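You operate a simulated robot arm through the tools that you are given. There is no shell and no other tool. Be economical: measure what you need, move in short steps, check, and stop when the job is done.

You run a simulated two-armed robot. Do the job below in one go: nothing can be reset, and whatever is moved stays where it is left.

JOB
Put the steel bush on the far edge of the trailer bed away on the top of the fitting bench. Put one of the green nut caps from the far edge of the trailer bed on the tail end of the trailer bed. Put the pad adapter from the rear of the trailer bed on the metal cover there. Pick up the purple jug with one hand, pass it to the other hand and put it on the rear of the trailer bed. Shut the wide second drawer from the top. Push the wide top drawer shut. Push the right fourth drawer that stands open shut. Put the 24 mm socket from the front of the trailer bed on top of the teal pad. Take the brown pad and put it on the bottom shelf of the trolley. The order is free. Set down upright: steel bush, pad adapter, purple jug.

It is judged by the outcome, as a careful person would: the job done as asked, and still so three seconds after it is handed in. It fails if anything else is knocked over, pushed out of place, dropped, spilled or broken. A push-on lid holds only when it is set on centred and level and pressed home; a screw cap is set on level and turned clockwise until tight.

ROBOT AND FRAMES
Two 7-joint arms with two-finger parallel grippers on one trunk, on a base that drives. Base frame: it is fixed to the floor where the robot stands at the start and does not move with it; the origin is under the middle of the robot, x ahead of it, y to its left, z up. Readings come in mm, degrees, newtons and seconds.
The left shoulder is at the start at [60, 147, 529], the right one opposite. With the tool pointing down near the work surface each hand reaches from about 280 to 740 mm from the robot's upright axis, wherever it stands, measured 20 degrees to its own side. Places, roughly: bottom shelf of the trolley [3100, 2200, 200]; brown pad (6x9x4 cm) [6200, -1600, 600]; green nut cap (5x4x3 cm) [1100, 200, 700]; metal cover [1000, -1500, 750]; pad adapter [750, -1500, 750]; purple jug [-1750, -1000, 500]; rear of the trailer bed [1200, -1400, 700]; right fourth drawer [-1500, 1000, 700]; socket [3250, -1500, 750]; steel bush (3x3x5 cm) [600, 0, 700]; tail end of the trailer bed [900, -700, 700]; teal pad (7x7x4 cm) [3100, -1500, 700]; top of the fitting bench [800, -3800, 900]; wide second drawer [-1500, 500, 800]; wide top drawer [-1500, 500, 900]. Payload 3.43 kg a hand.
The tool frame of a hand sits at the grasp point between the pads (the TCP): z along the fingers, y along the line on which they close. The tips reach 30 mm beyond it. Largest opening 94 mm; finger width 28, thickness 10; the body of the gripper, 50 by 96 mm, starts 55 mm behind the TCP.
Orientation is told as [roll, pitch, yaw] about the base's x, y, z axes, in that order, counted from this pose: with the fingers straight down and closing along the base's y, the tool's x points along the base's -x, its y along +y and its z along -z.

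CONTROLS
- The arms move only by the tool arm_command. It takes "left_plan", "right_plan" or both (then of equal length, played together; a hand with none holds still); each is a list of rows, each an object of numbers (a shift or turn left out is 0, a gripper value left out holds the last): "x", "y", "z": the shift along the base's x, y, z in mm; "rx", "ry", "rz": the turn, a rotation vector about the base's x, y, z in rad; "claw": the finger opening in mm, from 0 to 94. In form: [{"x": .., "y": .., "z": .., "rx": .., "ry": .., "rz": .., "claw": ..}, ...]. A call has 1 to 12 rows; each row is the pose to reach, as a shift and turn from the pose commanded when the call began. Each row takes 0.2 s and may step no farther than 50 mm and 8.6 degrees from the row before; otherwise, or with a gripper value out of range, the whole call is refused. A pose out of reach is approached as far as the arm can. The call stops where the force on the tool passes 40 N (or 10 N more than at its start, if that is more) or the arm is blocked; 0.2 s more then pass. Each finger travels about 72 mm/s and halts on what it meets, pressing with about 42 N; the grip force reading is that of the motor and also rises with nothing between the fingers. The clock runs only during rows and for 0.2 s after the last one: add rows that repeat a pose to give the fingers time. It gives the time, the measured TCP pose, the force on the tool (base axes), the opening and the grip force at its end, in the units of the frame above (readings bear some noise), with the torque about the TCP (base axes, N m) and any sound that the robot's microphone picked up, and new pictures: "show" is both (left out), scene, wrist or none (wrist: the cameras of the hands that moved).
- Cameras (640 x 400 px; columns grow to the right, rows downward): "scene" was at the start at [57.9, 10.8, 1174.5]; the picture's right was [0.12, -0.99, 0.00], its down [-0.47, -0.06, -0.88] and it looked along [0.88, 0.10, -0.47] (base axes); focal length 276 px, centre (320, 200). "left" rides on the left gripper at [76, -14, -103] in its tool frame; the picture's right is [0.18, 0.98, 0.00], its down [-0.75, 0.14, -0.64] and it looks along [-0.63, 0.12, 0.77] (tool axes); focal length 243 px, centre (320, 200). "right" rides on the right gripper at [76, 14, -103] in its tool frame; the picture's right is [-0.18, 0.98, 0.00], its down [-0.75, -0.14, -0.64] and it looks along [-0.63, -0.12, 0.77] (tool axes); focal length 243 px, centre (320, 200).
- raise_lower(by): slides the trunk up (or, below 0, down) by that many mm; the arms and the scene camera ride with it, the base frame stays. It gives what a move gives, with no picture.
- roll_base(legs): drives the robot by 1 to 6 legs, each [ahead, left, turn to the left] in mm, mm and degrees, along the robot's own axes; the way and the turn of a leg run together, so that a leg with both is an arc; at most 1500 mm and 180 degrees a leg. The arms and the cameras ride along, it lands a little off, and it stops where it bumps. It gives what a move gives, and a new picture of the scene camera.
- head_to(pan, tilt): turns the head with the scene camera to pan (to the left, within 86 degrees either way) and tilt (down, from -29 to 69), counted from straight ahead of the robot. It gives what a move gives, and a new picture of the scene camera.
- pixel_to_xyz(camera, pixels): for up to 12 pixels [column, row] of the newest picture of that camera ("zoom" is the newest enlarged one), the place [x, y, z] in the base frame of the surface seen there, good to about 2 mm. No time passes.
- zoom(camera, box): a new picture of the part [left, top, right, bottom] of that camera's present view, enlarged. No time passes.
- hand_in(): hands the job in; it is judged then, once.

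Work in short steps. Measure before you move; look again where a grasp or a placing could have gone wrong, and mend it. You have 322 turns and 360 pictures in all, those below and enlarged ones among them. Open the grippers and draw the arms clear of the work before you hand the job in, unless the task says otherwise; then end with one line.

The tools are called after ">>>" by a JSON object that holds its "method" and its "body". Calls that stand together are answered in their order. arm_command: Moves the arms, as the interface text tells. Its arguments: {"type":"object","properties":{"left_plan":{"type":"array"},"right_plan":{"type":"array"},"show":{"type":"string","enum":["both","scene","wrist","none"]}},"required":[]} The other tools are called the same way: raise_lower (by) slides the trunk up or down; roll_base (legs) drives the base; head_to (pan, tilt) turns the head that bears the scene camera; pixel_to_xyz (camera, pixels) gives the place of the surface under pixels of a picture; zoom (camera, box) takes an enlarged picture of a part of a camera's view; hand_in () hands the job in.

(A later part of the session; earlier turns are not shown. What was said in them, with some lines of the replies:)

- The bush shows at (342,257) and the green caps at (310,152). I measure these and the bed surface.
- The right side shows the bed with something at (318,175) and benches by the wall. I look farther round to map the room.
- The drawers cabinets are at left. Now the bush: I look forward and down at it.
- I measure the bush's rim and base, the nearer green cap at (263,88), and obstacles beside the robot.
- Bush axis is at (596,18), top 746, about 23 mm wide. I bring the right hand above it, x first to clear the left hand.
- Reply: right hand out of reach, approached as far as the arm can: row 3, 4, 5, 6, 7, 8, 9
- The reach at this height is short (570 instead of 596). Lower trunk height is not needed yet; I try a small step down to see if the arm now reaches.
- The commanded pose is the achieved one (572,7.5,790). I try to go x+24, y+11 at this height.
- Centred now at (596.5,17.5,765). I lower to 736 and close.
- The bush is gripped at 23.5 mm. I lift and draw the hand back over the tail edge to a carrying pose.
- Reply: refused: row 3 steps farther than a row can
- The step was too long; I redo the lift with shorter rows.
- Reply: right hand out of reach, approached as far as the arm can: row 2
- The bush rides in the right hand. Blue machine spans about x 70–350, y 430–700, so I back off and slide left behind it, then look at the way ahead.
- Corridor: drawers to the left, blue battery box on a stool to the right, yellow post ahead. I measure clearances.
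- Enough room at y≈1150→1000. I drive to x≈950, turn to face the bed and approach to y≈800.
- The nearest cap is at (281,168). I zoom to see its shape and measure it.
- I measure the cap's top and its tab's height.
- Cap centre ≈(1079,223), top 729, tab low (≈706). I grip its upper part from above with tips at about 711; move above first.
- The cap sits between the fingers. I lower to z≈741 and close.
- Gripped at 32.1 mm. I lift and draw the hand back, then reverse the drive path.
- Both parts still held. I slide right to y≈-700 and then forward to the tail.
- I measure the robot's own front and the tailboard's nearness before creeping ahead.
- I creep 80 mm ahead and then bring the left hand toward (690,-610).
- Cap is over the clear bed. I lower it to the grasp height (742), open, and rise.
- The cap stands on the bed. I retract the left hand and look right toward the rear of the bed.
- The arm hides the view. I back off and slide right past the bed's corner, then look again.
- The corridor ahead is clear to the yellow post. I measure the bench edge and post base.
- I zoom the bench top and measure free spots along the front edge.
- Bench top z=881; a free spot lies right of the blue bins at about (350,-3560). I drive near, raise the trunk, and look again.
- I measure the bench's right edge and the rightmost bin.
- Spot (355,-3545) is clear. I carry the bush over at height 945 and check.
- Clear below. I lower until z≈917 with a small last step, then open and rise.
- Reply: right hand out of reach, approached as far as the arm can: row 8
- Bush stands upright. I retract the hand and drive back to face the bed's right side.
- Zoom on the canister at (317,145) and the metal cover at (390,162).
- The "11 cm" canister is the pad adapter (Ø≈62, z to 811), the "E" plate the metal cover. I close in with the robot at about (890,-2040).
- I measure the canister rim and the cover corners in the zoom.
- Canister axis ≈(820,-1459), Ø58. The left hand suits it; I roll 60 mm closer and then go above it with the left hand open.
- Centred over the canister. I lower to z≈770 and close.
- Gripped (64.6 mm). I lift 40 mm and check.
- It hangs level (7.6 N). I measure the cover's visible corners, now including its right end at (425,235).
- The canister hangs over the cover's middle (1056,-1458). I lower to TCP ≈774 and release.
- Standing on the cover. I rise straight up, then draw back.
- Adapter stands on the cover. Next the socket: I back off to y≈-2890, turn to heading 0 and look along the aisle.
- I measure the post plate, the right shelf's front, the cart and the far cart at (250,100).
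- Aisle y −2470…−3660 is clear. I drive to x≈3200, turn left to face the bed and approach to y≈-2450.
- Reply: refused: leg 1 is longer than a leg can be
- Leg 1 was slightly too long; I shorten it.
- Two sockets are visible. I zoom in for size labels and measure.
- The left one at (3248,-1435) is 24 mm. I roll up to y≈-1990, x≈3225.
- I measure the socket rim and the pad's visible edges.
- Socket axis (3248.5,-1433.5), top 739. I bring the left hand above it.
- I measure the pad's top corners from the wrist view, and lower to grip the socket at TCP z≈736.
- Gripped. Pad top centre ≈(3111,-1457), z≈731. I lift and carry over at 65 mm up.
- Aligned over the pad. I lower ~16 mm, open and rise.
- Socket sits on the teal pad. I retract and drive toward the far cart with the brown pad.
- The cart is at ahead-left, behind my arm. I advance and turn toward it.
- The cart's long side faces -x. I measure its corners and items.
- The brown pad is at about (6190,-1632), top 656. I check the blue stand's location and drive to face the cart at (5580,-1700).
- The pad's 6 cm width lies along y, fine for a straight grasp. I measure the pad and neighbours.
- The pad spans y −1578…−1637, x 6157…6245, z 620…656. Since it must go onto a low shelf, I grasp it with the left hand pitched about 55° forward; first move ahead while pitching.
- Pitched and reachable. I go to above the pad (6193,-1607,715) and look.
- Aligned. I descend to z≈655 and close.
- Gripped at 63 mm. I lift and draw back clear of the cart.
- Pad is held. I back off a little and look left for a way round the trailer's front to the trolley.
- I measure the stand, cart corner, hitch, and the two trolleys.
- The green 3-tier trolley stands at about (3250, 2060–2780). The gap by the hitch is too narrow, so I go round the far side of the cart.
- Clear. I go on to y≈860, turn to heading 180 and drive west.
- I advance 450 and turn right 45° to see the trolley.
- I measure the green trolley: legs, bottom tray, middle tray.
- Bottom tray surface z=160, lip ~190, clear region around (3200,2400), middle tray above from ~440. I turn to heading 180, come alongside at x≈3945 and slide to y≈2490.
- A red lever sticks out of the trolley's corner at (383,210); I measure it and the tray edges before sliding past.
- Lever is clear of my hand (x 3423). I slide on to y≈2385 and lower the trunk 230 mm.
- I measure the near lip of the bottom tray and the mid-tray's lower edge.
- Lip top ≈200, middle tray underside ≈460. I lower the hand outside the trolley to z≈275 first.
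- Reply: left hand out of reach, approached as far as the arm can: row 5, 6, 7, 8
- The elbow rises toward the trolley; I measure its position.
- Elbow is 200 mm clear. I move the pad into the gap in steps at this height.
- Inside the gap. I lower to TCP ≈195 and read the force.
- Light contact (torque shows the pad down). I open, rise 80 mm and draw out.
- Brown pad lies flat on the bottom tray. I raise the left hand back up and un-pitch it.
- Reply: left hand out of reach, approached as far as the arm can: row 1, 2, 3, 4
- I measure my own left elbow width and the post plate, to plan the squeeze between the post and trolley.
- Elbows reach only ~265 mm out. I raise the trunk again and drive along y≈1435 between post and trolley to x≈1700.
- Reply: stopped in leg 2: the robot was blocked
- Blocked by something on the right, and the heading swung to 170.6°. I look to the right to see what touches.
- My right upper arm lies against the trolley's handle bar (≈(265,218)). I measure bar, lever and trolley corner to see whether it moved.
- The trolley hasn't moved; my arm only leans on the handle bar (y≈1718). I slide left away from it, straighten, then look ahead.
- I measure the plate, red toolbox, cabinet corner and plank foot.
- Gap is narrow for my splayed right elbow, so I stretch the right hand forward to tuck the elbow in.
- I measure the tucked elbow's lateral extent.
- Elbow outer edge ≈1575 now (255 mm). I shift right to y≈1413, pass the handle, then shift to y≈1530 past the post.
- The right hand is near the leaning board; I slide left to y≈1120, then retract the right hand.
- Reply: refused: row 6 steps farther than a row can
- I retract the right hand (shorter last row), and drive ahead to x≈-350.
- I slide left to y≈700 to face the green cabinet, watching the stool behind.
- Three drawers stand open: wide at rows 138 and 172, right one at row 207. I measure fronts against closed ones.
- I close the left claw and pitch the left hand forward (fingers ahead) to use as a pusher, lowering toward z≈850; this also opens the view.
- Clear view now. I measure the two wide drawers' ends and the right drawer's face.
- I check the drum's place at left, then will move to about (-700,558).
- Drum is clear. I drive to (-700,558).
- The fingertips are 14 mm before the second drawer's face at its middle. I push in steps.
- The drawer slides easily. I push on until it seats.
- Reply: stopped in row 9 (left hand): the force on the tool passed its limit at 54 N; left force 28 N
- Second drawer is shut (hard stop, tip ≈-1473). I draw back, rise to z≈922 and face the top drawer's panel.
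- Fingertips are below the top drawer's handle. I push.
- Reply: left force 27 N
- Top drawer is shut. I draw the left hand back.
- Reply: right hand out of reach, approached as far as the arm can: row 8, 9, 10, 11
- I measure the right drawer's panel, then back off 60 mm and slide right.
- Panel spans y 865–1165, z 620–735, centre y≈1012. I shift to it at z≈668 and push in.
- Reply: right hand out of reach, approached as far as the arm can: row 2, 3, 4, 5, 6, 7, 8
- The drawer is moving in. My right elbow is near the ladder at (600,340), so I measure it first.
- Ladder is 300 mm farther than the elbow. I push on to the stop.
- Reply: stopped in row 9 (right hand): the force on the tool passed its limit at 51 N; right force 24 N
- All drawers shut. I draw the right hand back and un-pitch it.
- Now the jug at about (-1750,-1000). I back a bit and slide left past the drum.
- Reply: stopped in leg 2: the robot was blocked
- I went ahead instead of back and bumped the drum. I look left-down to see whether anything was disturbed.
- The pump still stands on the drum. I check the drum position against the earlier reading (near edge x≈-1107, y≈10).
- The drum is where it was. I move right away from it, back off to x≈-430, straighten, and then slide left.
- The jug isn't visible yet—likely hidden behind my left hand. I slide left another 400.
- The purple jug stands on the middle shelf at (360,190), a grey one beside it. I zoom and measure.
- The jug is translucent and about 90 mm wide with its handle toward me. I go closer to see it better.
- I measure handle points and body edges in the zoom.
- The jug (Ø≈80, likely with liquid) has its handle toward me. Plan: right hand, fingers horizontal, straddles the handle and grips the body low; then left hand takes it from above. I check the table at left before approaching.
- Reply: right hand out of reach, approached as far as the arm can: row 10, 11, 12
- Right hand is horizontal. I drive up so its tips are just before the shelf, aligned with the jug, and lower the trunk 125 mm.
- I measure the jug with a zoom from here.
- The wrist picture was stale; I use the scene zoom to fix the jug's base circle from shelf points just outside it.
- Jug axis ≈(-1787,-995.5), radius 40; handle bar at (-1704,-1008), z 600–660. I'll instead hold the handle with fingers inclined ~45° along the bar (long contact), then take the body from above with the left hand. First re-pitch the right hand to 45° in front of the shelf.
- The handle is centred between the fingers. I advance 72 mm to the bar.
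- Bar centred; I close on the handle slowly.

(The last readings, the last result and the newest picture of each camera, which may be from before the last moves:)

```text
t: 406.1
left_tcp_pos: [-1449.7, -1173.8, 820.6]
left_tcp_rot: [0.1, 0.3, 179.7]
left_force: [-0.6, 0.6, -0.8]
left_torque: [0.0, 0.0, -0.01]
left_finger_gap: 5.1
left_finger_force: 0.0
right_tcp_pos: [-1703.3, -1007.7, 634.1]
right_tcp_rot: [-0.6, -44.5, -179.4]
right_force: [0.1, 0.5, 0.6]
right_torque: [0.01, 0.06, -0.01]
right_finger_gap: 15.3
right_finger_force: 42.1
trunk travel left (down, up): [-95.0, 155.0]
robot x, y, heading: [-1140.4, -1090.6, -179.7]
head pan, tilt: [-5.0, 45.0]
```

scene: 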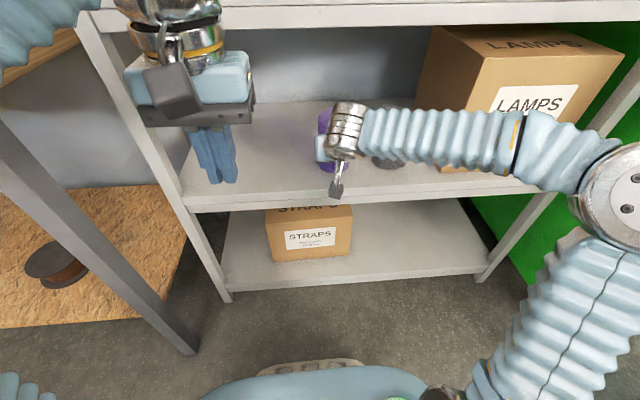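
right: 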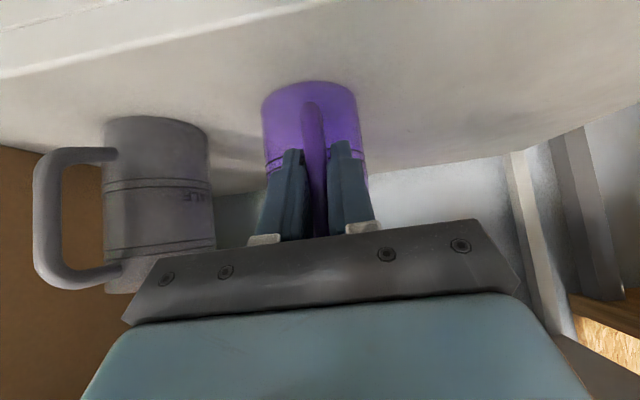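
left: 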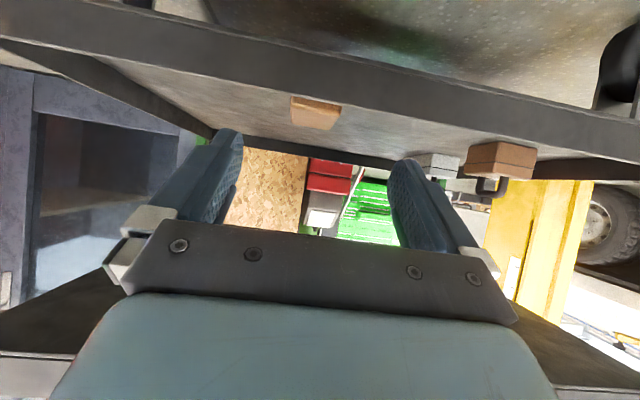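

Gripped (bar 15 mm). I test-lift by 6 mm and watch the force, torque and tilt.

>>> {"method": "arm_command", "body": {"right_plan": [{"z": 2}, {"z": 4}, {"z": 7}, {"z": 8}], "show": "wrist"}}

>>> {"method": "zoom", "body": {"camera": "scene", "box": [280, 80, 440, 210]}}

```text
t: 407.1
left_tcp_pos: [-1449.2, -1174.3, 820.9]
left_tcp_rot: [0.2, 0.4, 179.8]
left_force: [0.2, 0.3, 0.7]
left_torque: [0.05, 0.02, -0.01]
left_finger_gap: 4.8
left_finger_force: 0.0
right_tcp_pos: [-1702.9, -1007.3, 642.0]
right_tcp_rot: [-0.7, -44.5, -179.5]
right_force: [-0.3, -0.1, 0.6]
right_torque: [-0.03, -0.08, 0.0]
right_finger_gap: 15.1
right_finger_force: 41.6
trunk travel left (down, up): [-95.0, 155.0]
robot x, y, heading: [-1142.9, -1090.8, -179.9]
head pan, tilt: [-5.0, 45.0]
```

right: 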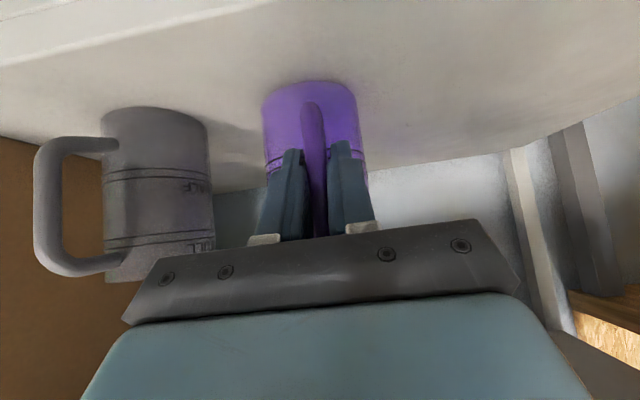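

```text
3.08 times, centred on (360, 145) of scene
```

zoom: 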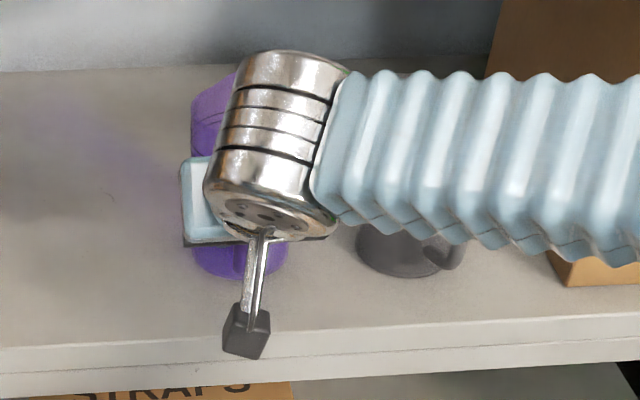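

The jug lifts with almost no weight and stays level. I lift 20 mm more and draw it out over the shelf edge.

>>> {"method": "arm_command", "body": {"right_plan": [{"z": 10}, {"z": 20}, {"x": 15, "z": 22}, {"x": 35, "z": 22}, {"x": 60, "z": 22}, {"x": 85, "z": 22}, {"x": 110, "z": 22}], "show": "wrist"}}

>>> {"method": "roll_base", "body": {"legs": [[-500, 0, 0]]}}

```text
t: 408.7
left_tcp_pos: [-1449.6, -1174.2, 821.1]
left_tcp_rot: [0.2, 0.2, 179.8]
left_force: [0.0, -0.3, -0.8]
left_torque: [-0.02, -0.03, 0.0]
left_finger_gap: 5.1
left_finger_force: 0.0
right_tcp_pos: [-1592.4, -1008.9, 664.4]
right_tcp_rot: [-0.6, -44.5, -179.4]
right_force: [0.2, 0.9, -1.1]
right_torque: [0.0, -0.03, 0.04]
right_finger_gap: 15.3
right_finger_force: 41.4
trunk travel left (down, up): [-95.0, 155.0]
robot x, y, heading: [-1142.7, -1088.8, -179.9]
head pan, tilt: [-5.0, 45.0]
```

right: 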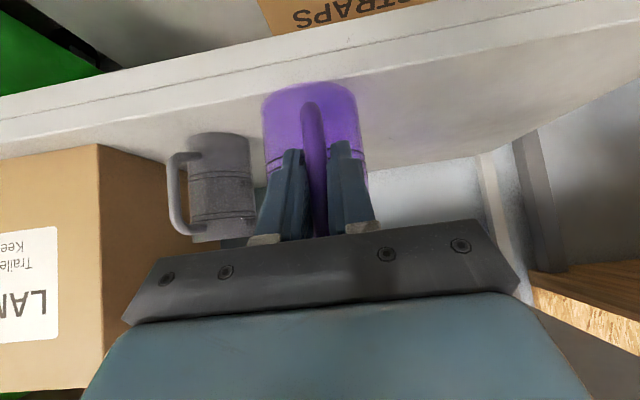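

```text
t: 411.6
left_tcp_pos: [-950.8, -1171.6, 821.6]
left_tcp_rot: [0.2, 0.3, 179.8]
left_force: [-0.2, -0.6, 0.1]
left_torque: [-0.04, -0.01, -0.01]
left_finger_gap: 5.0
left_finger_force: 0.0
right_tcp_pos: [-1093.9, -1004.6, 664.3]
right_tcp_rot: [-0.5, -44.5, -179.3]
right_force: [0.0, -0.1, -1.2]
right_torque: [-0.02, -0.04, 0.02]
right_finger_gap: 15.3
right_finger_force: 42.1
trunk travel left (down, up): [-95.0, 155.0]
robot x, y, heading: [-639.2, -1086.9, -179.7]
head pan, tilt: [-5.0, 45.0]
```

scene: 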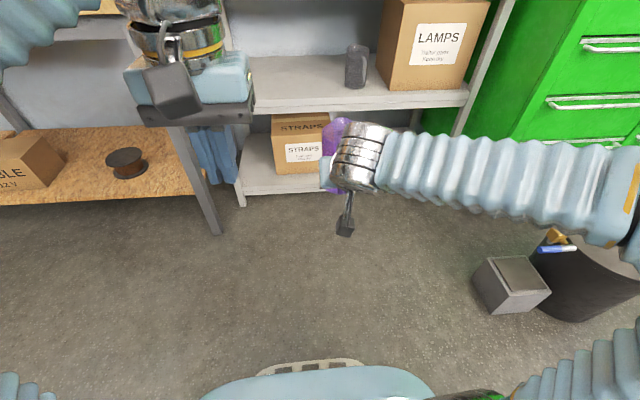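

Jug hangs upright from the right hand. I bring it nearer and lower (x+70, z−80) so the left hand can come over it.

>>> {"method": "arm_command", "body": {"right_plan": [{"x": 10, "z": -10}, {"x": 20, "z": -22}, {"x": 32, "z": -36}, {"x": 44, "z": -50}, {"x": 56, "z": -64}, {"x": 65, "z": -75}, {"x": 70, "z": -80}], "left_plan": [{"z": 5, "claw": 94}, {"z": 10}, {"z": 15}, {"z": 20}, {"z": 25}, {"z": 30}, {"z": 30}], "show": "both"}}

```text
t: 413.2
left_tcp_pos: [-956.4, -1168.7, 837.1]
left_tcp_rot: [0.3, 0.3, 179.8]
left_force: [0.6, 0.6, 0.4]
left_torque: [0.03, 0.03, 0.04]
left_finger_gap: 93.8
left_finger_force: 0.1
left hand out of reach, approached as far as the arm can: row 3, 4, 5, 6, 7
right_tcp_pos: [-1023.7, -1005.5, 585.0]
right_tcp_rot: [-0.7, -44.5, -179.2]
right_force: [0.0, -1.8, -0.7]
right_torque: [-0.04, -0.09, 0.0]
right_finger_gap: 15.2
right_finger_force: 42.1
trunk travel left (down, up): [-95.0, 155.0]
robot x, y, heading: [-640.6, -1084.0, -179.7]
head pan, tilt: [-5.0, 45.0]
```

scene: 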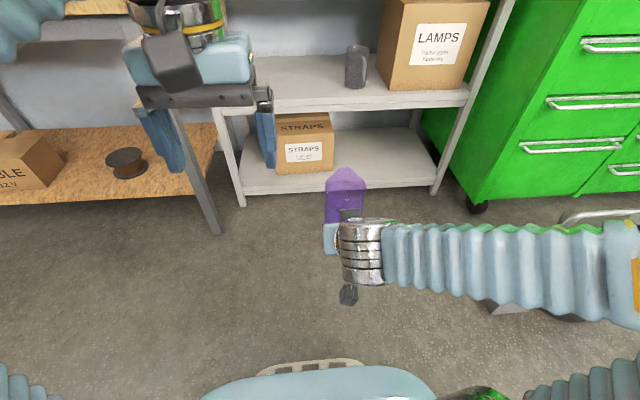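
right: 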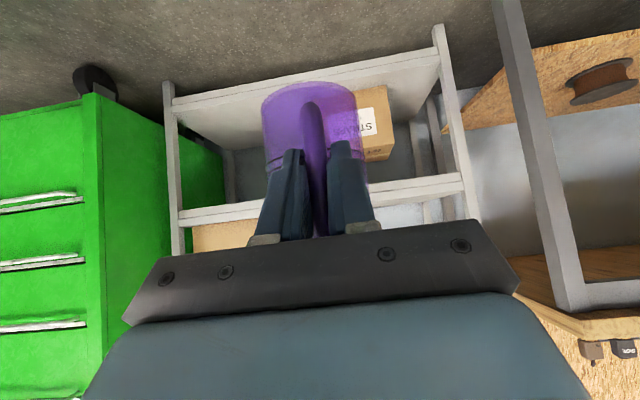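
left: 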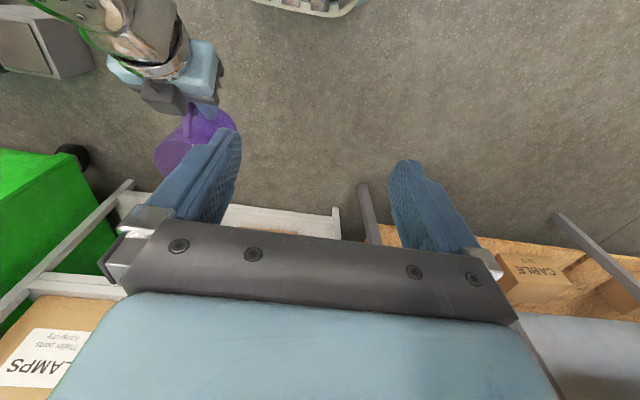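

Jug axis ≈(-1107,-993), rim ≈635–650. I bring the left hand forward and over it at z≈715.

>>> {"method": "arm_command", "body": {"left_plan": [{"x": -45, "z": -10}, {"x": -90, "z": -25}, {"x": -120, "y": 25, "z": -45}, {"x": -135, "y": 60, "z": -65}, {"x": -145, "y": 95, "z": -85}, {"x": -150, "y": 125, "z": -105}], "show": "both"}}

```text
t: 414.6
left_tcp_pos: [-1107.0, -1043.1, 729.1]
left_tcp_rot: [0.2, 0.2, 179.9]
left_force: [-0.6, -1.1, 0.7]
left_torque: [0.02, 0.01, 0.0]
left_finger_gap: 94.0
left_finger_force: 0.1
right_tcp_pos: [-1023.4, -1006.3, 584.1]
right_tcp_rot: [-0.6, -44.5, -179.4]
right_force: [0.7, 0.0, -0.9]
right_torque: [-0.03, -0.05, -0.03]
right_finger_gap: 15.1
right_finger_force: 41.8
trunk travel left (down, up): [-95.0, 155.0]
robot x, y, heading: [-643.2, -1089.7, -179.4]
head pan, tilt: [-5.0, 45.0]
```

scene: 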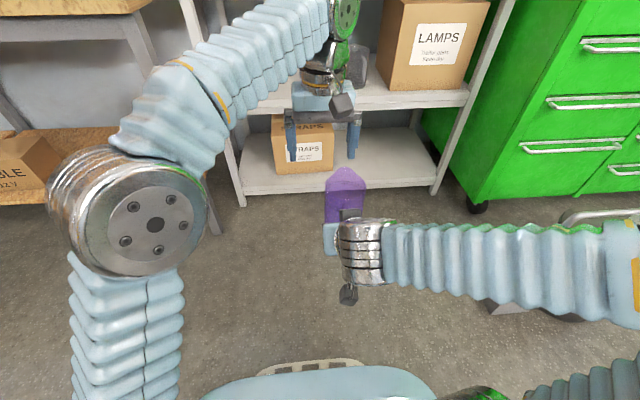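
left: 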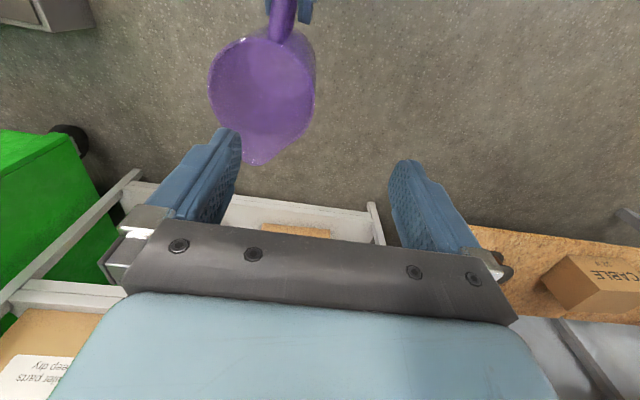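

I measure rim points from the left wrist camera to centre the hand.

>>> {"method": "pixel_to_xyz", "body": {"camera": "left", "pixels": [[211, 85], [315, 95], [272, 40], [284, 20], [256, 160], [300, 130], [225, 60], [262, 90], [285, 8]]}}

>>> {"method": "zoom", "body": {"camera": "left", "box": [180, 0, 360, 180]}}

```text
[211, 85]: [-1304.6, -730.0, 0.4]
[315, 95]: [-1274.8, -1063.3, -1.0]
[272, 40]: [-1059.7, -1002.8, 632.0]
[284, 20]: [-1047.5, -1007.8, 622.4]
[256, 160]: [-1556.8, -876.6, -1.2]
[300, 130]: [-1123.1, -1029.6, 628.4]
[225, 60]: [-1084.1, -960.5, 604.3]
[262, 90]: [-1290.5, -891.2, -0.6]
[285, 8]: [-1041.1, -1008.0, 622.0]
```

```text
2.22 times, centred on (270, 90) of left
```

zoom: 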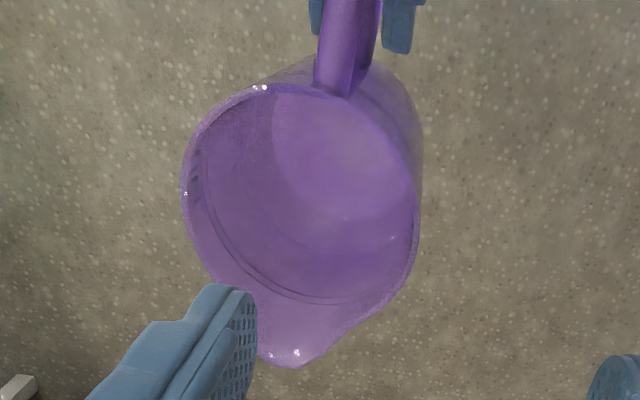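

Rim points fit a centre at (-1101,-996), radius 40. I centre the hand over it.

>>> {"method": "arm_command", "body": {"left_plan": [{"x": 3, "y": 25}, {"x": 6, "y": 47}, {"x": 6, "y": 47, "z": -15}], "show": "wrist"}}

```text
t: 415.4
left_tcp_pos: [-1100.4, -996.8, 714.8]
left_tcp_rot: [0.2, 0.3, 179.8]
left_force: [-1.0, 0.6, -0.2]
left_torque: [-0.02, 0.01, 0.02]
left_finger_gap: 94.1
left_finger_force: 0.1
right_tcp_pos: [-1024.2, -1005.4, 584.3]
right_tcp_rot: [-0.6, -44.5, -179.3]
right_force: [0.2, 0.4, -0.4]
right_torque: [-0.04, -0.07, 0.0]
right_finger_gap: 15.2
right_finger_force: 42.1
trunk travel left (down, up): [-95.0, 155.0]
robot x, y, heading: [-643.7, -1085.1, -179.7]
head pan, tilt: [-5.0, 45.0]
```

left: 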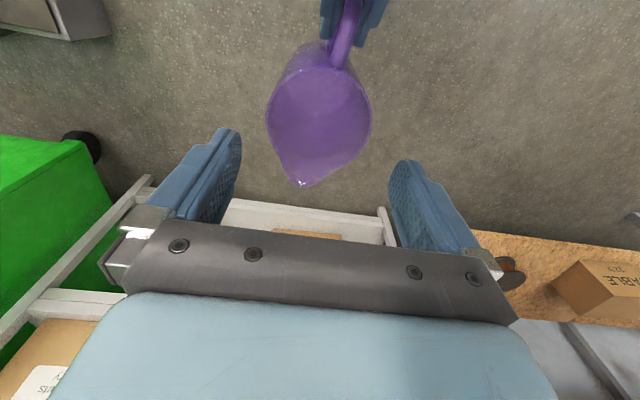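

Centred laterally (col 319). I descend to z≈650 first and check finger clearance around the rim.

>>> {"method": "arm_command", "body": {"left_plan": [{"x": 2, "z": -20}, {"x": 3, "z": -40}, {"x": 3, "z": -58}, {"x": 3, "z": -66}], "show": "both"}}

```text
t: 416.4
left_tcp_pos: [-1096.9, -997.2, 649.4]
left_tcp_rot: [0.3, 0.3, 179.9]
left_force: [0.8, 0.5, 0.3]
left_torque: [-0.01, 0.01, 0.01]
left_finger_gap: 94.2
left_finger_force: 0.0
right_tcp_pos: [-1023.9, -1006.2, 583.9]
right_tcp_rot: [-0.6, -44.5, -179.3]
right_force: [0.2, -0.5, -0.4]
right_torque: [0.02, -0.05, -0.01]
right_finger_gap: 15.3
right_finger_force: 42.2
trunk travel left (down, up): [-95.0, 155.0]
robot x, y, heading: [-640.8, -1087.7, -179.8]
head pan, tilt: [-5.0, 45.0]
```

scene: 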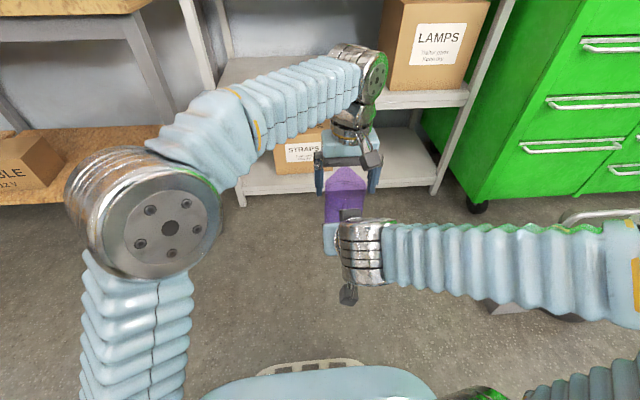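
left: 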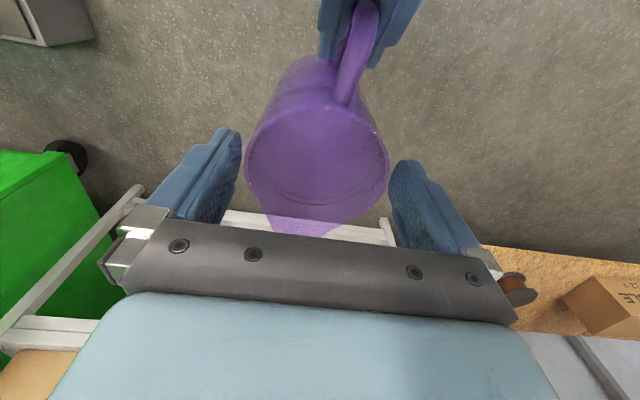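

The fingers straddle the rim evenly. I go down to z≈615 and close gently.

>>> {"method": "arm_command", "body": {"left_plan": [{"z": -15}, {"z": -28}, {"z": -34}, {"z": -34, "claw": 86}, {"z": -34, "claw": 80}, {"z": -34, "claw": 70}, {"z": -34, "claw": 70}], "show": "both"}}

```text
t: 418.0
left_tcp_pos: [-1096.6, -995.5, 614.0]
left_tcp_rot: [0.2, 0.3, 179.8]
left_force: [-1.6, 4.5, 0.7]
left_torque: [0.11, 0.0, 0.33]
left_finger_gap: 83.8
left_finger_force: 41.7
right_tcp_pos: [-1023.8, -1005.6, 584.4]
right_tcp_rot: [-0.6, -44.5, -179.3]
right_force: [0.8, -5.3, -1.2]
right_torque: [0.06, -0.02, 0.04]
right_finger_gap: 15.2
right_finger_force: 42.1
trunk travel left (down, up): [-95.0, 155.0]
robot x, y, heading: [-641.8, -1087.1, -179.6]
head pan, tilt: [-5.0, 45.0]
```

scene: 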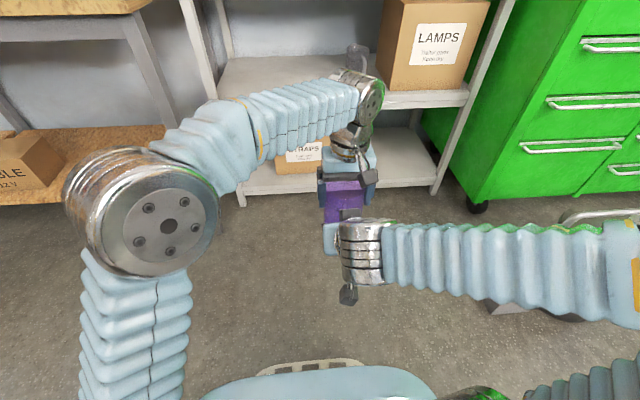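
left: 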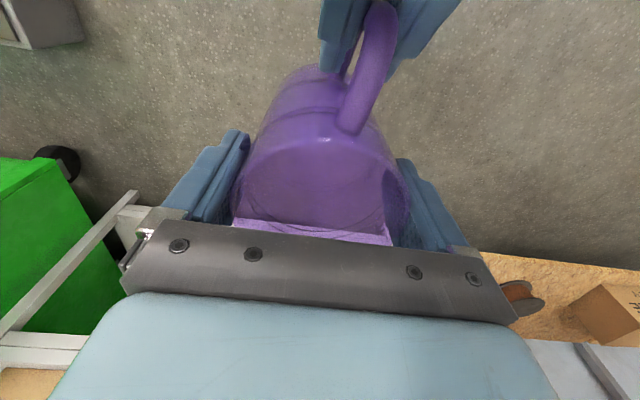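

Left hand holds the jug (83.8 mm). I release the right hand and withdraw it straight back.

>>> {"method": "arm_command", "body": {"right_plan": [{"claw": 25}, {"claw": 40}, {"claw": 50}, {"claw": 50}, {"x": 20}, {"x": 45}, {"x": 70}, {"x": 90}], "show": "both"}}

```text
t: 419.8
left_tcp_pos: [-1096.8, -996.2, 615.1]
left_tcp_rot: [0.2, 0.3, 179.8]
left_force: [0.1, 0.1, -1.0]
left_torque: [0.0, 0.03, 0.01]
left_finger_gap: 83.4
left_finger_force: 42.0
right_tcp_pos: [-941.4, -1014.3, 597.4]
right_tcp_rot: [-0.6, -44.3, -179.3]
right_force: [0.0, 0.2, -0.7]
right_torque: [0.01, 0.04, -0.04]
right_finger_gap: 50.0
right_finger_force: 0.0
right hand out of reach, approached as far as the arm can: row 7, 8
trunk travel left (down, up): [-95.0, 155.0]
robot x, y, heading: [-645.1, -1085.6, -179.7]
head pan, tilt: [-5.0, 45.0]
```

scene: 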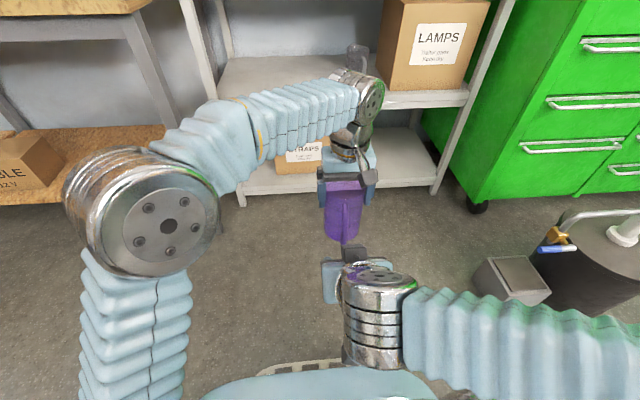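
right: 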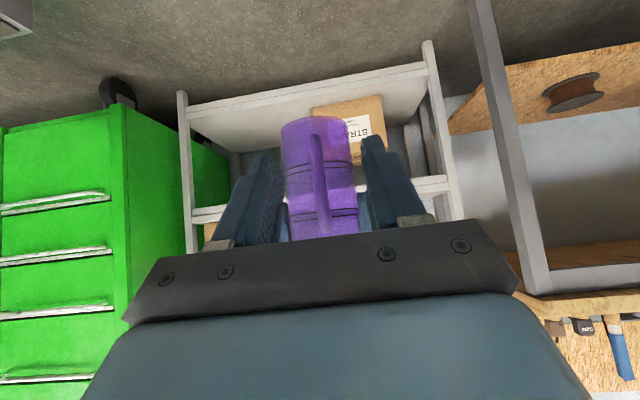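

Handed over. I un-pitch the right hand and move it aside to the right and up.

>>> {"method": "arm_command", "body": {"right_plan": [{"y": 30, "z": 10, "ry": -0.05}, {"y": 60, "z": 30, "ry": -0.15}, {"x": -10, "y": 90, "z": 55, "ry": -0.28}, {"x": -15, "y": 120, "z": 80, "ry": -0.41}, {"x": -15, "y": 145, "z": 110, "ry": -0.54}, {"x": -15, "y": 160, "z": 140, "ry": -0.67}, {"x": -15, "y": 165, "z": 165, "ry": -0.77}], "show": "none"}}

>>> {"method": "arm_command", "body": {"left_plan": [{"x": 10, "y": -25, "z": 10}, {"x": 20, "y": -55, "z": 20}, {"x": 30, "y": -85, "z": 30}, {"x": 45, "y": -115, "z": 45}, {"x": 60, "y": -145, "z": 60}, {"x": 75, "y": -170, "z": 75}], "show": "both"}}

```text
t: 421.4
left_tcp_pos: [-1097.1, -997.3, 614.4]
left_tcp_rot: [0.3, 0.3, 179.8]
left_force: [0.1, 1.1, -0.2]
left_torque: [0.0, 0.01, 0.0]
left_finger_gap: 83.8
left_finger_force: 41.9
right_tcp_pos: [-957.1, -849.1, 762.7]
right_tcp_rot: [0.0, -0.3, -179.6]
right_force: [0.9, -0.1, 0.1]
right_torque: [-0.02, -0.01, 0.01]
right_finger_gap: 50.2
right_finger_force: 0.0
trunk travel left (down, up): [-95.0, 155.0]
robot x, y, heading: [-645.0, -1087.4, -179.6]
head pan, tilt: [-5.0, 45.0]
```

```text
t: 422.8
left_tcp_pos: [-1021.7, -1168.0, 689.2]
left_tcp_rot: [0.2, 0.2, 179.8]
left_force: [0.0, -0.2, -0.8]
left_torque: [-0.02, 0.01, 0.01]
left_finger_gap: 83.5
left_finger_force: 41.7
right_tcp_pos: [-957.4, -848.8, 762.2]
right_tcp_rot: [-0.1, -0.5, -179.5]
right_force: [-0.4, 0.1, -0.1]
right_torque: [-0.02, -0.01, -0.01]
right_finger_gap: 50.0
right_finger_force: 0.0
trunk travel left (down, up): [-95.0, 155.0]
robot x, y, heading: [-641.9, -1087.4, -179.7]
head pan, tilt: [-5.0, 45.0]
```

scene: 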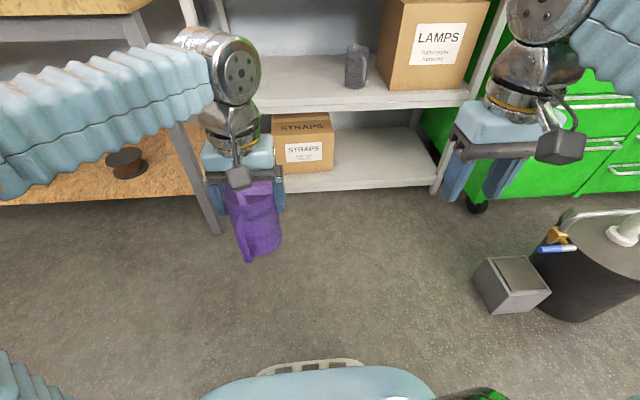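
left: 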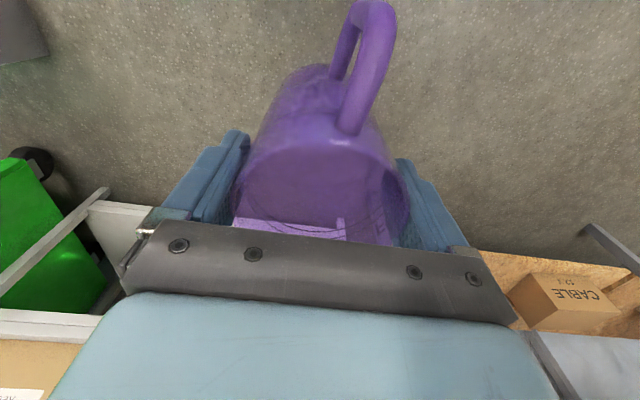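

Jug is in the left hand, upright. I raise the trunk, turn to heading 90 and travel round to the bed's right side.

>>> {"method": "raise_lower", "body": {"by": 155}}

>>> {"method": "roll_base", "body": {"legs": [[0, 0, -90], [-1320, 0, 0], [0, -1450, 0], [0, -480, 0], [320, 0, 0]]}}

>>> {"method": "head_to", "body": {"pan": 0, "tilt": 40}}

```text
t: 424.6
left_tcp_pos: [-1021.6, -1167.6, 844.3]
left_tcp_rot: [0.2, 0.3, 179.7]
left_force: [-0.3, 0.4, -1.0]
left_torque: [0.01, 0.02, 0.0]
left_finger_gap: 83.6
left_finger_force: 42.2
right_tcp_pos: [-956.7, -848.0, 917.6]
right_tcp_rot: [-0.1, -0.4, -179.5]
right_force: [-0.3, -0.4, -0.4]
right_torque: [-0.01, -0.01, -0.05]
right_finger_gap: 50.1
right_finger_force: 0.0
trunk travel left (down, up): [-250.0, 0.0]
robot x, y, heading: [-639.7, -1086.6, -179.5]
head pan, tilt: [-5.0, 45.0]
```

```text
t: 446.0
left_tcp_pos: [1203.2, -1723.2, 844.6]
left_tcp_rot: [0.2, 0.2, 89.2]
left_force: [0.0, 0.2, -1.1]
left_torque: [-0.03, -0.01, -0.01]
left_finger_gap: 83.6
left_finger_force: 42.0
right_tcp_pos: [1519.9, -1793.7, 916.7]
right_tcp_rot: [-0.1, -0.4, 89.9]
right_force: [0.6, -0.2, -0.1]
right_torque: [0.02, 0.02, 0.01]
right_finger_gap: 49.8
right_finger_force: 0.1
trunk travel left (down, up): [-250.0, 0.0]
robot x, y, heading: [1279.7, -2106.6, 89.4]
head pan, tilt: [-5.0, 45.0]
```

scene: 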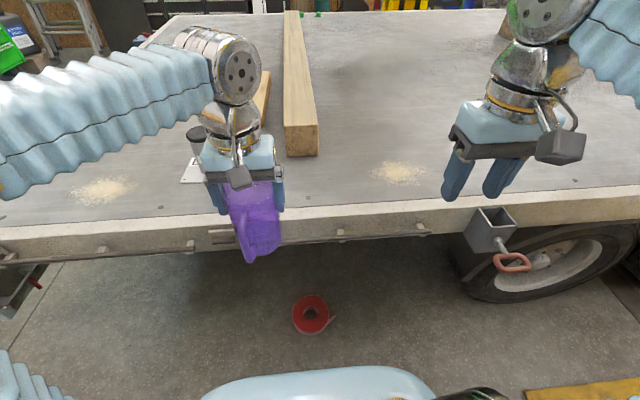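

```text
t: 446.6
left_tcp_pos: [1203.1, -1723.7, 844.9]
left_tcp_rot: [0.2, 0.3, 89.2]
left_force: [-0.3, 0.3, -0.8]
left_torque: [0.0, 0.02, 0.03]
left_finger_gap: 83.3
left_finger_force: 42.3
right_tcp_pos: [1519.5, -1791.7, 918.9]
right_tcp_rot: [-0.1, -0.4, 89.9]
right_force: [0.0, 0.4, -0.9]
right_torque: [-0.04, 0.0, 0.01]
right_finger_gap: 49.9
right_finger_force: 0.0
trunk travel left (down, up): [-250.0, 0.0]
robot x, y, heading: [1275.1, -2105.1, 89.6]
head pan, tilt: [0.0, 40.0]
```

scene: 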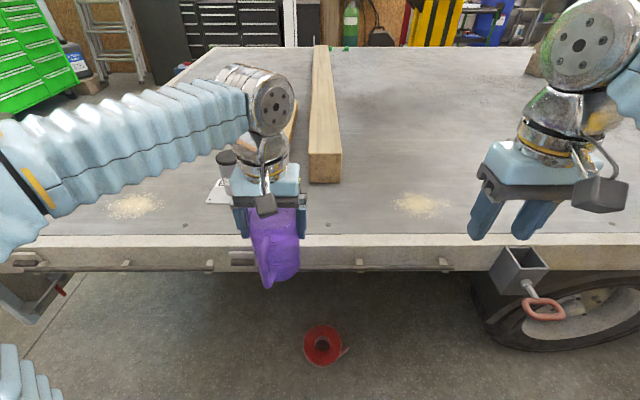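

I measure the timber's end, sawdust and a free spot; the jug is over the bed's edge region.

>>> {"method": "pixel_to_xyz", "body": {"camera": "scene", "pixels": [[310, 184], [340, 183], [330, 205], [350, 205], [395, 205], [327, 224], [340, 240], [212, 200], [323, 345], [320, 195]]}}

```text
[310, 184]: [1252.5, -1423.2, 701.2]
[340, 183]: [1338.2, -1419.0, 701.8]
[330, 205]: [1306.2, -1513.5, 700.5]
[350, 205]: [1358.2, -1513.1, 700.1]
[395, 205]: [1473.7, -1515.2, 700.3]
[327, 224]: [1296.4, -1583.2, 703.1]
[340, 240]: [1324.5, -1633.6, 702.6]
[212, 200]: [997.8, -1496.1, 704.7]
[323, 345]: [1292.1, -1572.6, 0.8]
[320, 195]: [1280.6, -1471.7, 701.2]
```

Free spot (1192,-1490) lies between cover and timber. I roll 115 mm closer, then carry the jug over it.

>>> {"method": "roll_base", "body": {"legs": [[115, 0, 0.4]]}}

>>> {"method": "arm_command", "body": {"left_plan": [{"y": 25, "z": 5}, {"y": 55, "z": 5}, {"x": -5, "y": 85, "z": 5}, {"x": -10, "y": 110, "z": 5}, {"x": -12, "y": 118, "z": 3}], "show": "both"}}

```text
t: 447.9
left_tcp_pos: [1199.9, -1610.8, 845.1]
left_tcp_rot: [0.1, 0.2, 89.7]
left_force: [-0.4, -0.2, -0.9]
left_torque: [0.01, -0.02, 0.0]
left_finger_gap: 83.5
left_finger_force: 41.9
right_tcp_pos: [1518.3, -1677.0, 917.9]
right_tcp_rot: [-0.1, -0.4, 90.3]
right_force: [0.3, -0.3, -0.3]
right_torque: [0.0, 0.0, 0.01]
right_finger_gap: 49.8
right_finger_force: 0.1
trunk travel left (down, up): [-250.0, 0.0]
robot x, y, heading: [1277.4, -1990.3, 90.3]
head pan, tilt: [0.0, 40.0]
```

scene: 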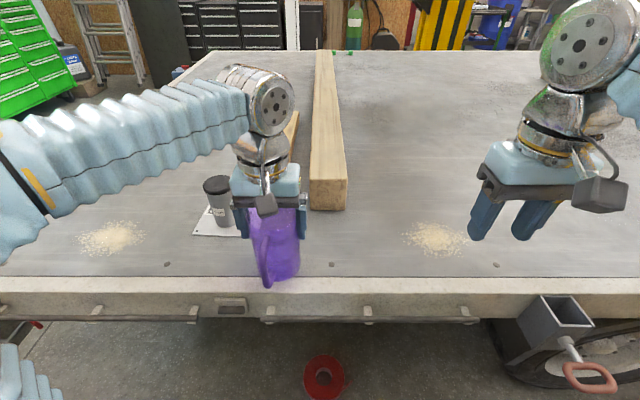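

```text
t: 449.1
left_tcp_pos: [1187.5, -1491.1, 845.9]
left_tcp_rot: [0.2, 0.3, 89.6]
left_force: [0.1, 0.4, 0.1]
left_torque: [-0.02, -0.01, 0.04]
left_finger_gap: 83.6
left_finger_force: 42.0
right_tcp_pos: [1517.3, -1677.0, 917.3]
right_tcp_rot: [-0.2, -0.3, 90.4]
right_force: [-0.2, -0.2, 0.1]
right_torque: [0.03, 0.02, 0.02]
right_finger_gap: 49.9
right_finger_force: 0.1
trunk travel left (down, up): [-250.0, 0.0]
robot x, y, heading: [1279.1, -1990.0, 90.0]
head pan, tilt: [0.0, 40.0]
```

scene: 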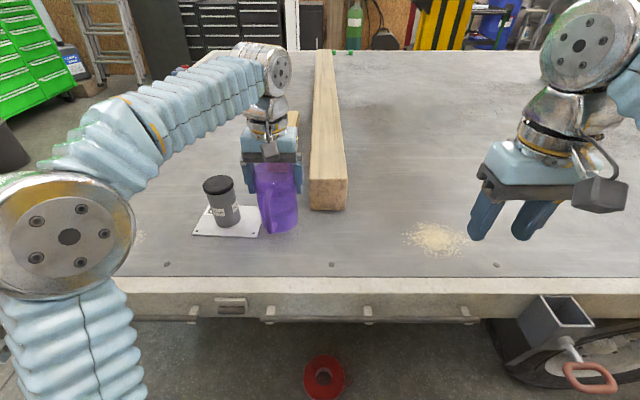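
left: 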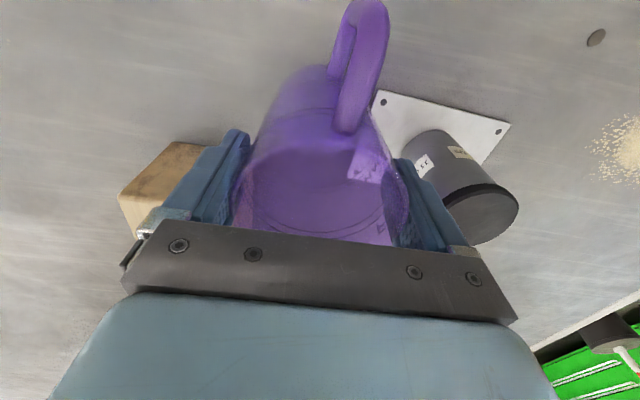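

The spot is clear. I lower slowly to TCP ≈816, watching the force.

>>> {"method": "arm_command", "body": {"left_plan": [{"z": -10}, {"z": -19}, {"z": -25}, {"z": -28}], "show": "scene"}}

>>> {"method": "zoom", "body": {"camera": "scene", "box": [180, 120, 380, 270]}}

```text
t: 450.1
left_tcp_pos: [1186.4, -1491.2, 821.0]
left_tcp_rot: [0.2, 0.2, 89.7]
left_force: [0.4, -0.1, 0.0]
left_torque: [0.04, -0.04, 0.03]
left_finger_gap: 83.6
left_finger_force: 42.3
right_tcp_pos: [1517.6, -1676.2, 916.6]
right_tcp_rot: [-0.2, -0.4, 90.4]
right_force: [0.1, -0.6, 0.1]
right_torque: [0.01, 0.01, 0.0]
right_finger_gap: 50.0
right_finger_force: 0.1
trunk travel left (down, up): [-250.0, 0.0]
robot x, y, heading: [1281.3, -1990.7, 90.4]
head pan, tilt: [0.0, 40.0]
```

scene: 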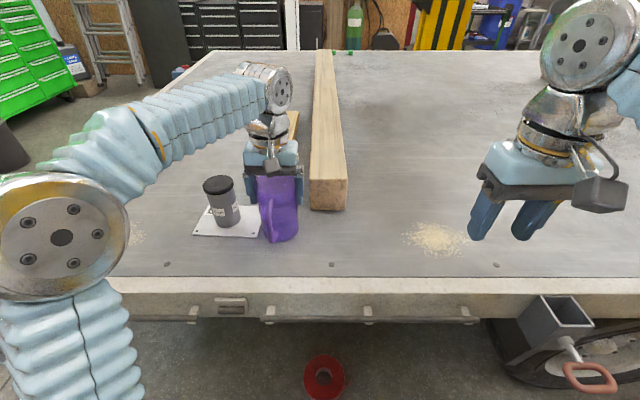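

```text
2.67 times, centred on (280, 195) of scene
```

zoom: 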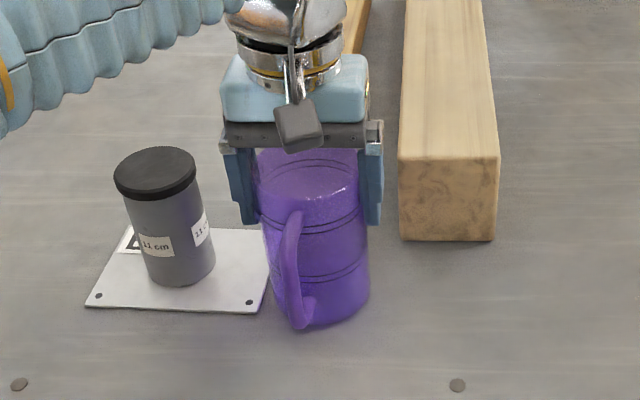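

About 5 mm to go. I shift 8 mm away from the cover and lower in small steps.

>>> {"method": "arm_command", "body": {"left_plan": [{"x": 8}, {"x": 8, "z": -2}, {"x": 8, "z": -4}, {"x": 8, "z": -5}], "show": "none"}}

>>> {"method": "zoom", "body": {"camera": "scene", "box": [220, 160, 340, 260]}}

```text
t: 451.1
left_tcp_pos: [1195.3, -1491.8, 814.4]
left_tcp_rot: [0.2, 0.2, 89.6]
left_force: [-0.8, 0.5, 1.7]
left_torque: [0.05, -0.09, -0.01]
left_finger_gap: 83.3
left_finger_force: 41.7
right_tcp_pos: [1517.8, -1676.0, 917.0]
right_tcp_rot: [-0.1, -0.4, 90.4]
right_force: [-0.2, 0.4, -0.1]
right_torque: [0.01, -0.01, -0.03]
right_finger_gap: 50.1
right_finger_force: 0.0
trunk travel left (down, up): [-250.0, 0.0]
robot x, y, heading: [1278.9, -1991.4, 90.3]
head pan, tilt: [0.0, 40.0]
```

```text
4.00 times, centred on (280, 210) of scene
```

zoom: 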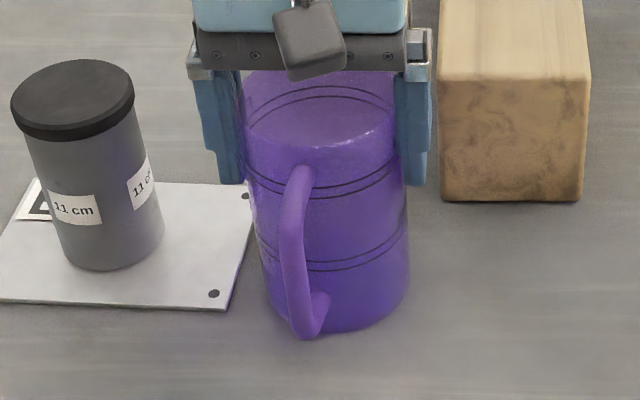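

Light contact (+1.7 N). I open gently to full and check before rising.

>>> {"method": "arm_command", "body": {"left_plan": [{"claw": 87}, {"claw": 91}, {"claw": 94}, {"claw": 94}, {"claw": 94}], "show": "wrist"}}

>>> {"method": "zoom", "body": {"camera": "scene", "box": [220, 160, 340, 260]}}

```text
t: 452.2
left_tcp_pos: [1195.9, -1491.8, 814.8]
left_tcp_rot: [0.2, 0.3, 89.7]
left_force: [-0.2, 0.2, 0.0]
left_torque: [-0.03, -0.03, 0.0]
left_finger_gap: 93.8
left_finger_force: 0.1
right_tcp_pos: [1517.9, -1675.1, 917.1]
right_tcp_rot: [-0.1, -0.3, 90.4]
right_force: [1.0, 0.3, -0.4]
right_torque: [-0.02, 0.02, 0.01]
right_finger_gap: 50.1
right_finger_force: 0.0
trunk travel left (down, up): [-250.0, 0.0]
robot x, y, heading: [1277.2, -1988.4, 90.2]
head pan, tilt: [0.0, 40.0]
```

left: 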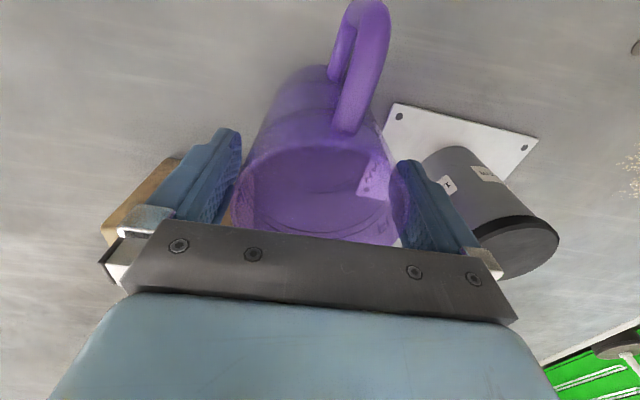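

```text
4.00 times, centred on (280, 210) of scene
```

zoom: 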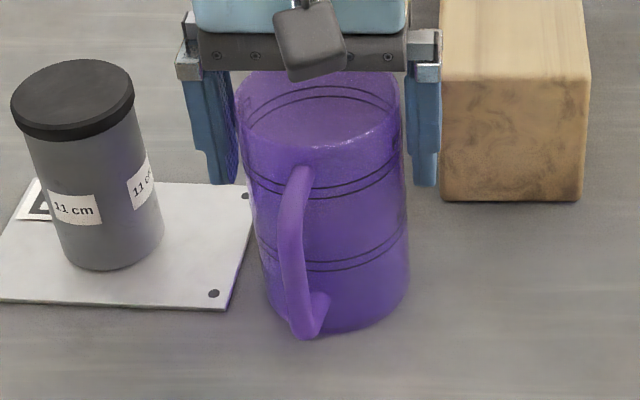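

Standing upright. I rise straight up slowly.

>>> {"method": "arm_command", "body": {"left_plan": [{"z": 12}, {"z": 26}, {"z": 42}, {"z": 58}, {"z": 72}], "show": "both"}}

```text
t: 453.4
left_tcp_pos: [1194.6, -1492.4, 887.0]
left_tcp_rot: [0.2, 0.4, 89.7]
left_force: [-0.2, 0.3, -0.9]
left_torque: [0.01, -0.01, 0.03]
left_finger_gap: 94.2
left_finger_force: 0.1
right_tcp_pos: [1518.5, -1676.3, 917.7]
right_tcp_rot: [-0.2, -0.4, 90.4]
right_force: [0.0, -0.6, 0.0]
right_torque: [0.02, -0.01, -0.01]
right_finger_gap: 50.0
right_finger_force: 0.0
trunk travel left (down, up): [-250.0, 0.0]
robot x, y, heading: [1281.0, -1988.6, 90.2]
head pan, tilt: [0.0, 40.0]
```

scene: 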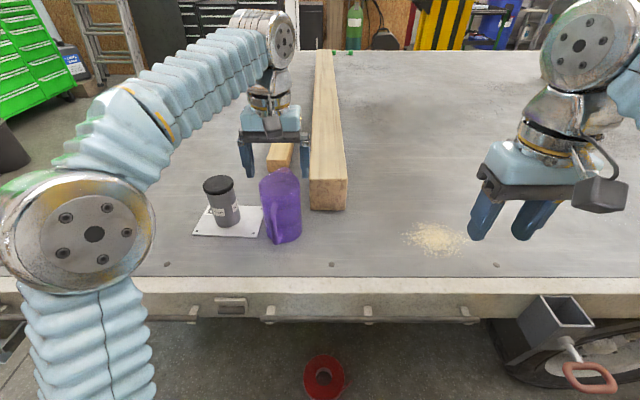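
left: 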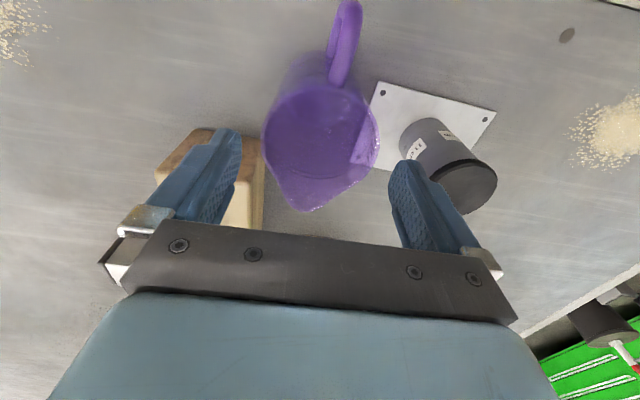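

I rise a bit more and retract, then take a final look around.

>>> {"method": "arm_command", "body": {"left_plan": [{"z": 18}, {"y": -35, "z": 22}, {"y": -75, "z": 30}, {"y": -115, "z": 40}, {"y": -155, "z": 50}, {"y": -190, "z": 60}], "show": "none"}}

>>> {"method": "roll_base", "body": {"legs": [[-350, 0, 0]]}}

>>> {"method": "head_to", "body": {"pan": 20, "tilt": 25}}

>>> {"method": "zoom", "body": {"camera": "scene", "box": [200, 80, 480, 280]}}

```text
t: 454.9
left_tcp_pos: [1194.9, -1683.3, 947.2]
left_tcp_rot: [0.2, 0.3, 89.9]
left_force: [0.2, -0.3, 0.2]
left_torque: [-0.02, 0.0, -0.02]
left_finger_gap: 94.1
left_finger_force: 0.0
right_tcp_pos: [1517.4, -1675.6, 916.2]
right_tcp_rot: [-0.1, -0.3, 90.4]
right_force: [-0.2, 0.0, 0.0]
right_torque: [0.03, 0.03, 0.01]
right_finger_gap: 49.9
right_finger_force: 0.0
trunk travel left (down, up): [-250.0, 0.0]
robot x, y, heading: [1279.6, -1992.1, 90.0]
head pan, tilt: [0.0, 40.0]
```

```text
t: 457.1
left_tcp_pos: [1196.8, -2036.8, 948.3]
left_tcp_rot: [0.1, 0.3, 89.9]
left_force: [0.2, 0.2, 0.0]
left_torque: [0.0, 0.01, 0.01]
left_finger_gap: 94.0
left_finger_force: 0.1
right_tcp_pos: [1518.2, -2031.4, 916.9]
right_tcp_rot: [-0.1, -0.5, 90.5]
right_force: [-0.2, 0.0, 0.3]
right_torque: [-0.01, -0.01, -0.01]
right_finger_gap: 50.1
right_finger_force: 0.1
trunk travel left (down, up): [-250.0, 0.0]
robot x, y, heading: [1282.3, -2342.2, 90.4]
head pan, tilt: [0.0, 40.0]
```

scene: 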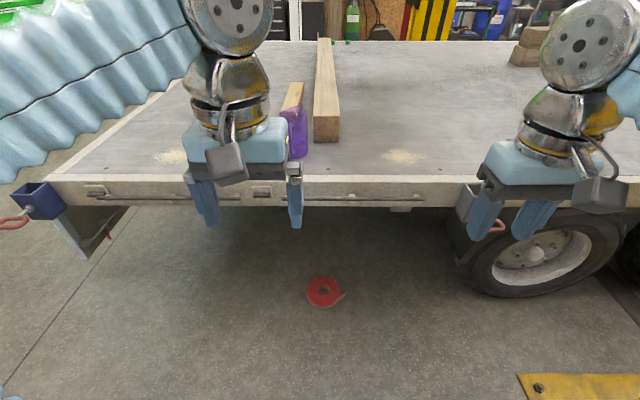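

```text
t: 458.0
left_tcp_pos: [1196.3, -2037.1, 947.4]
left_tcp_rot: [0.2, 0.3, 89.9]
left_force: [-0.7, 0.3, -0.5]
left_torque: [0.0, -0.02, 0.01]
left_finger_gap: 93.9
left_finger_force: 0.1
right_tcp_pos: [1518.5, -2030.7, 916.9]
right_tcp_rot: [-0.1, -0.4, 90.5]
right_force: [-0.2, -0.1, 0.2]
right_torque: [0.06, -0.02, -0.03]
right_finger_gap: 49.9
right_finger_force: 0.0
trunk travel left (down, up): [-250.0, 0.0]
robot x, y, heading: [1283.1, -2347.3, 90.3]
head pan, tilt: [20.0, 25.0]
```

scene: 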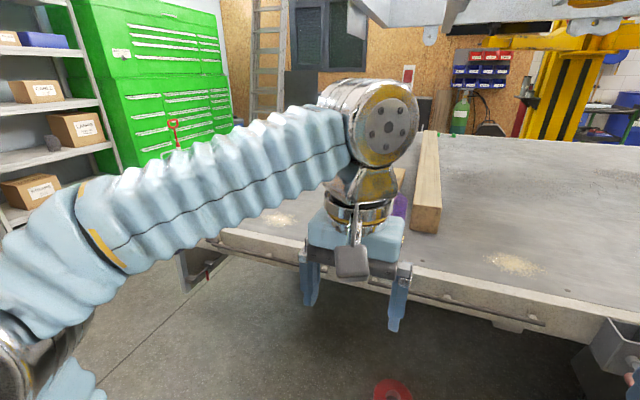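

```text
2.00 times, centred on (340, 180) of scene
```

zoom: 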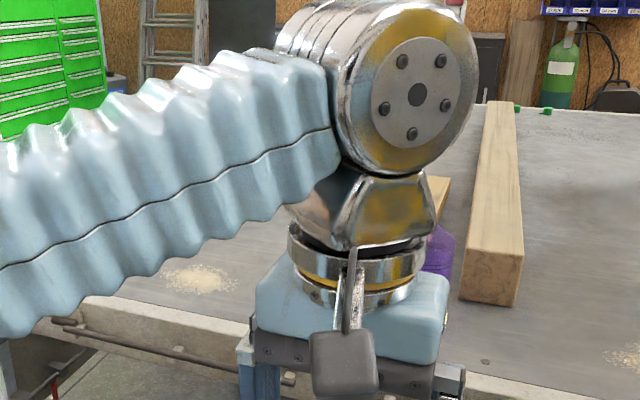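

All pieces are placed, the drawers show shut, and both arms are clear with open grippers. I hand the job in.

>>> {"method": "hand_in", "body": {}}

```text
The job is handed in.
```

I carried out all nine parts of the job and handed it in; the result of the judging was not shown to me. While driving, the robot brushed the trolley's handle and the drum. Measurements afterwards showed both still in place and the pump on the drum still standing.
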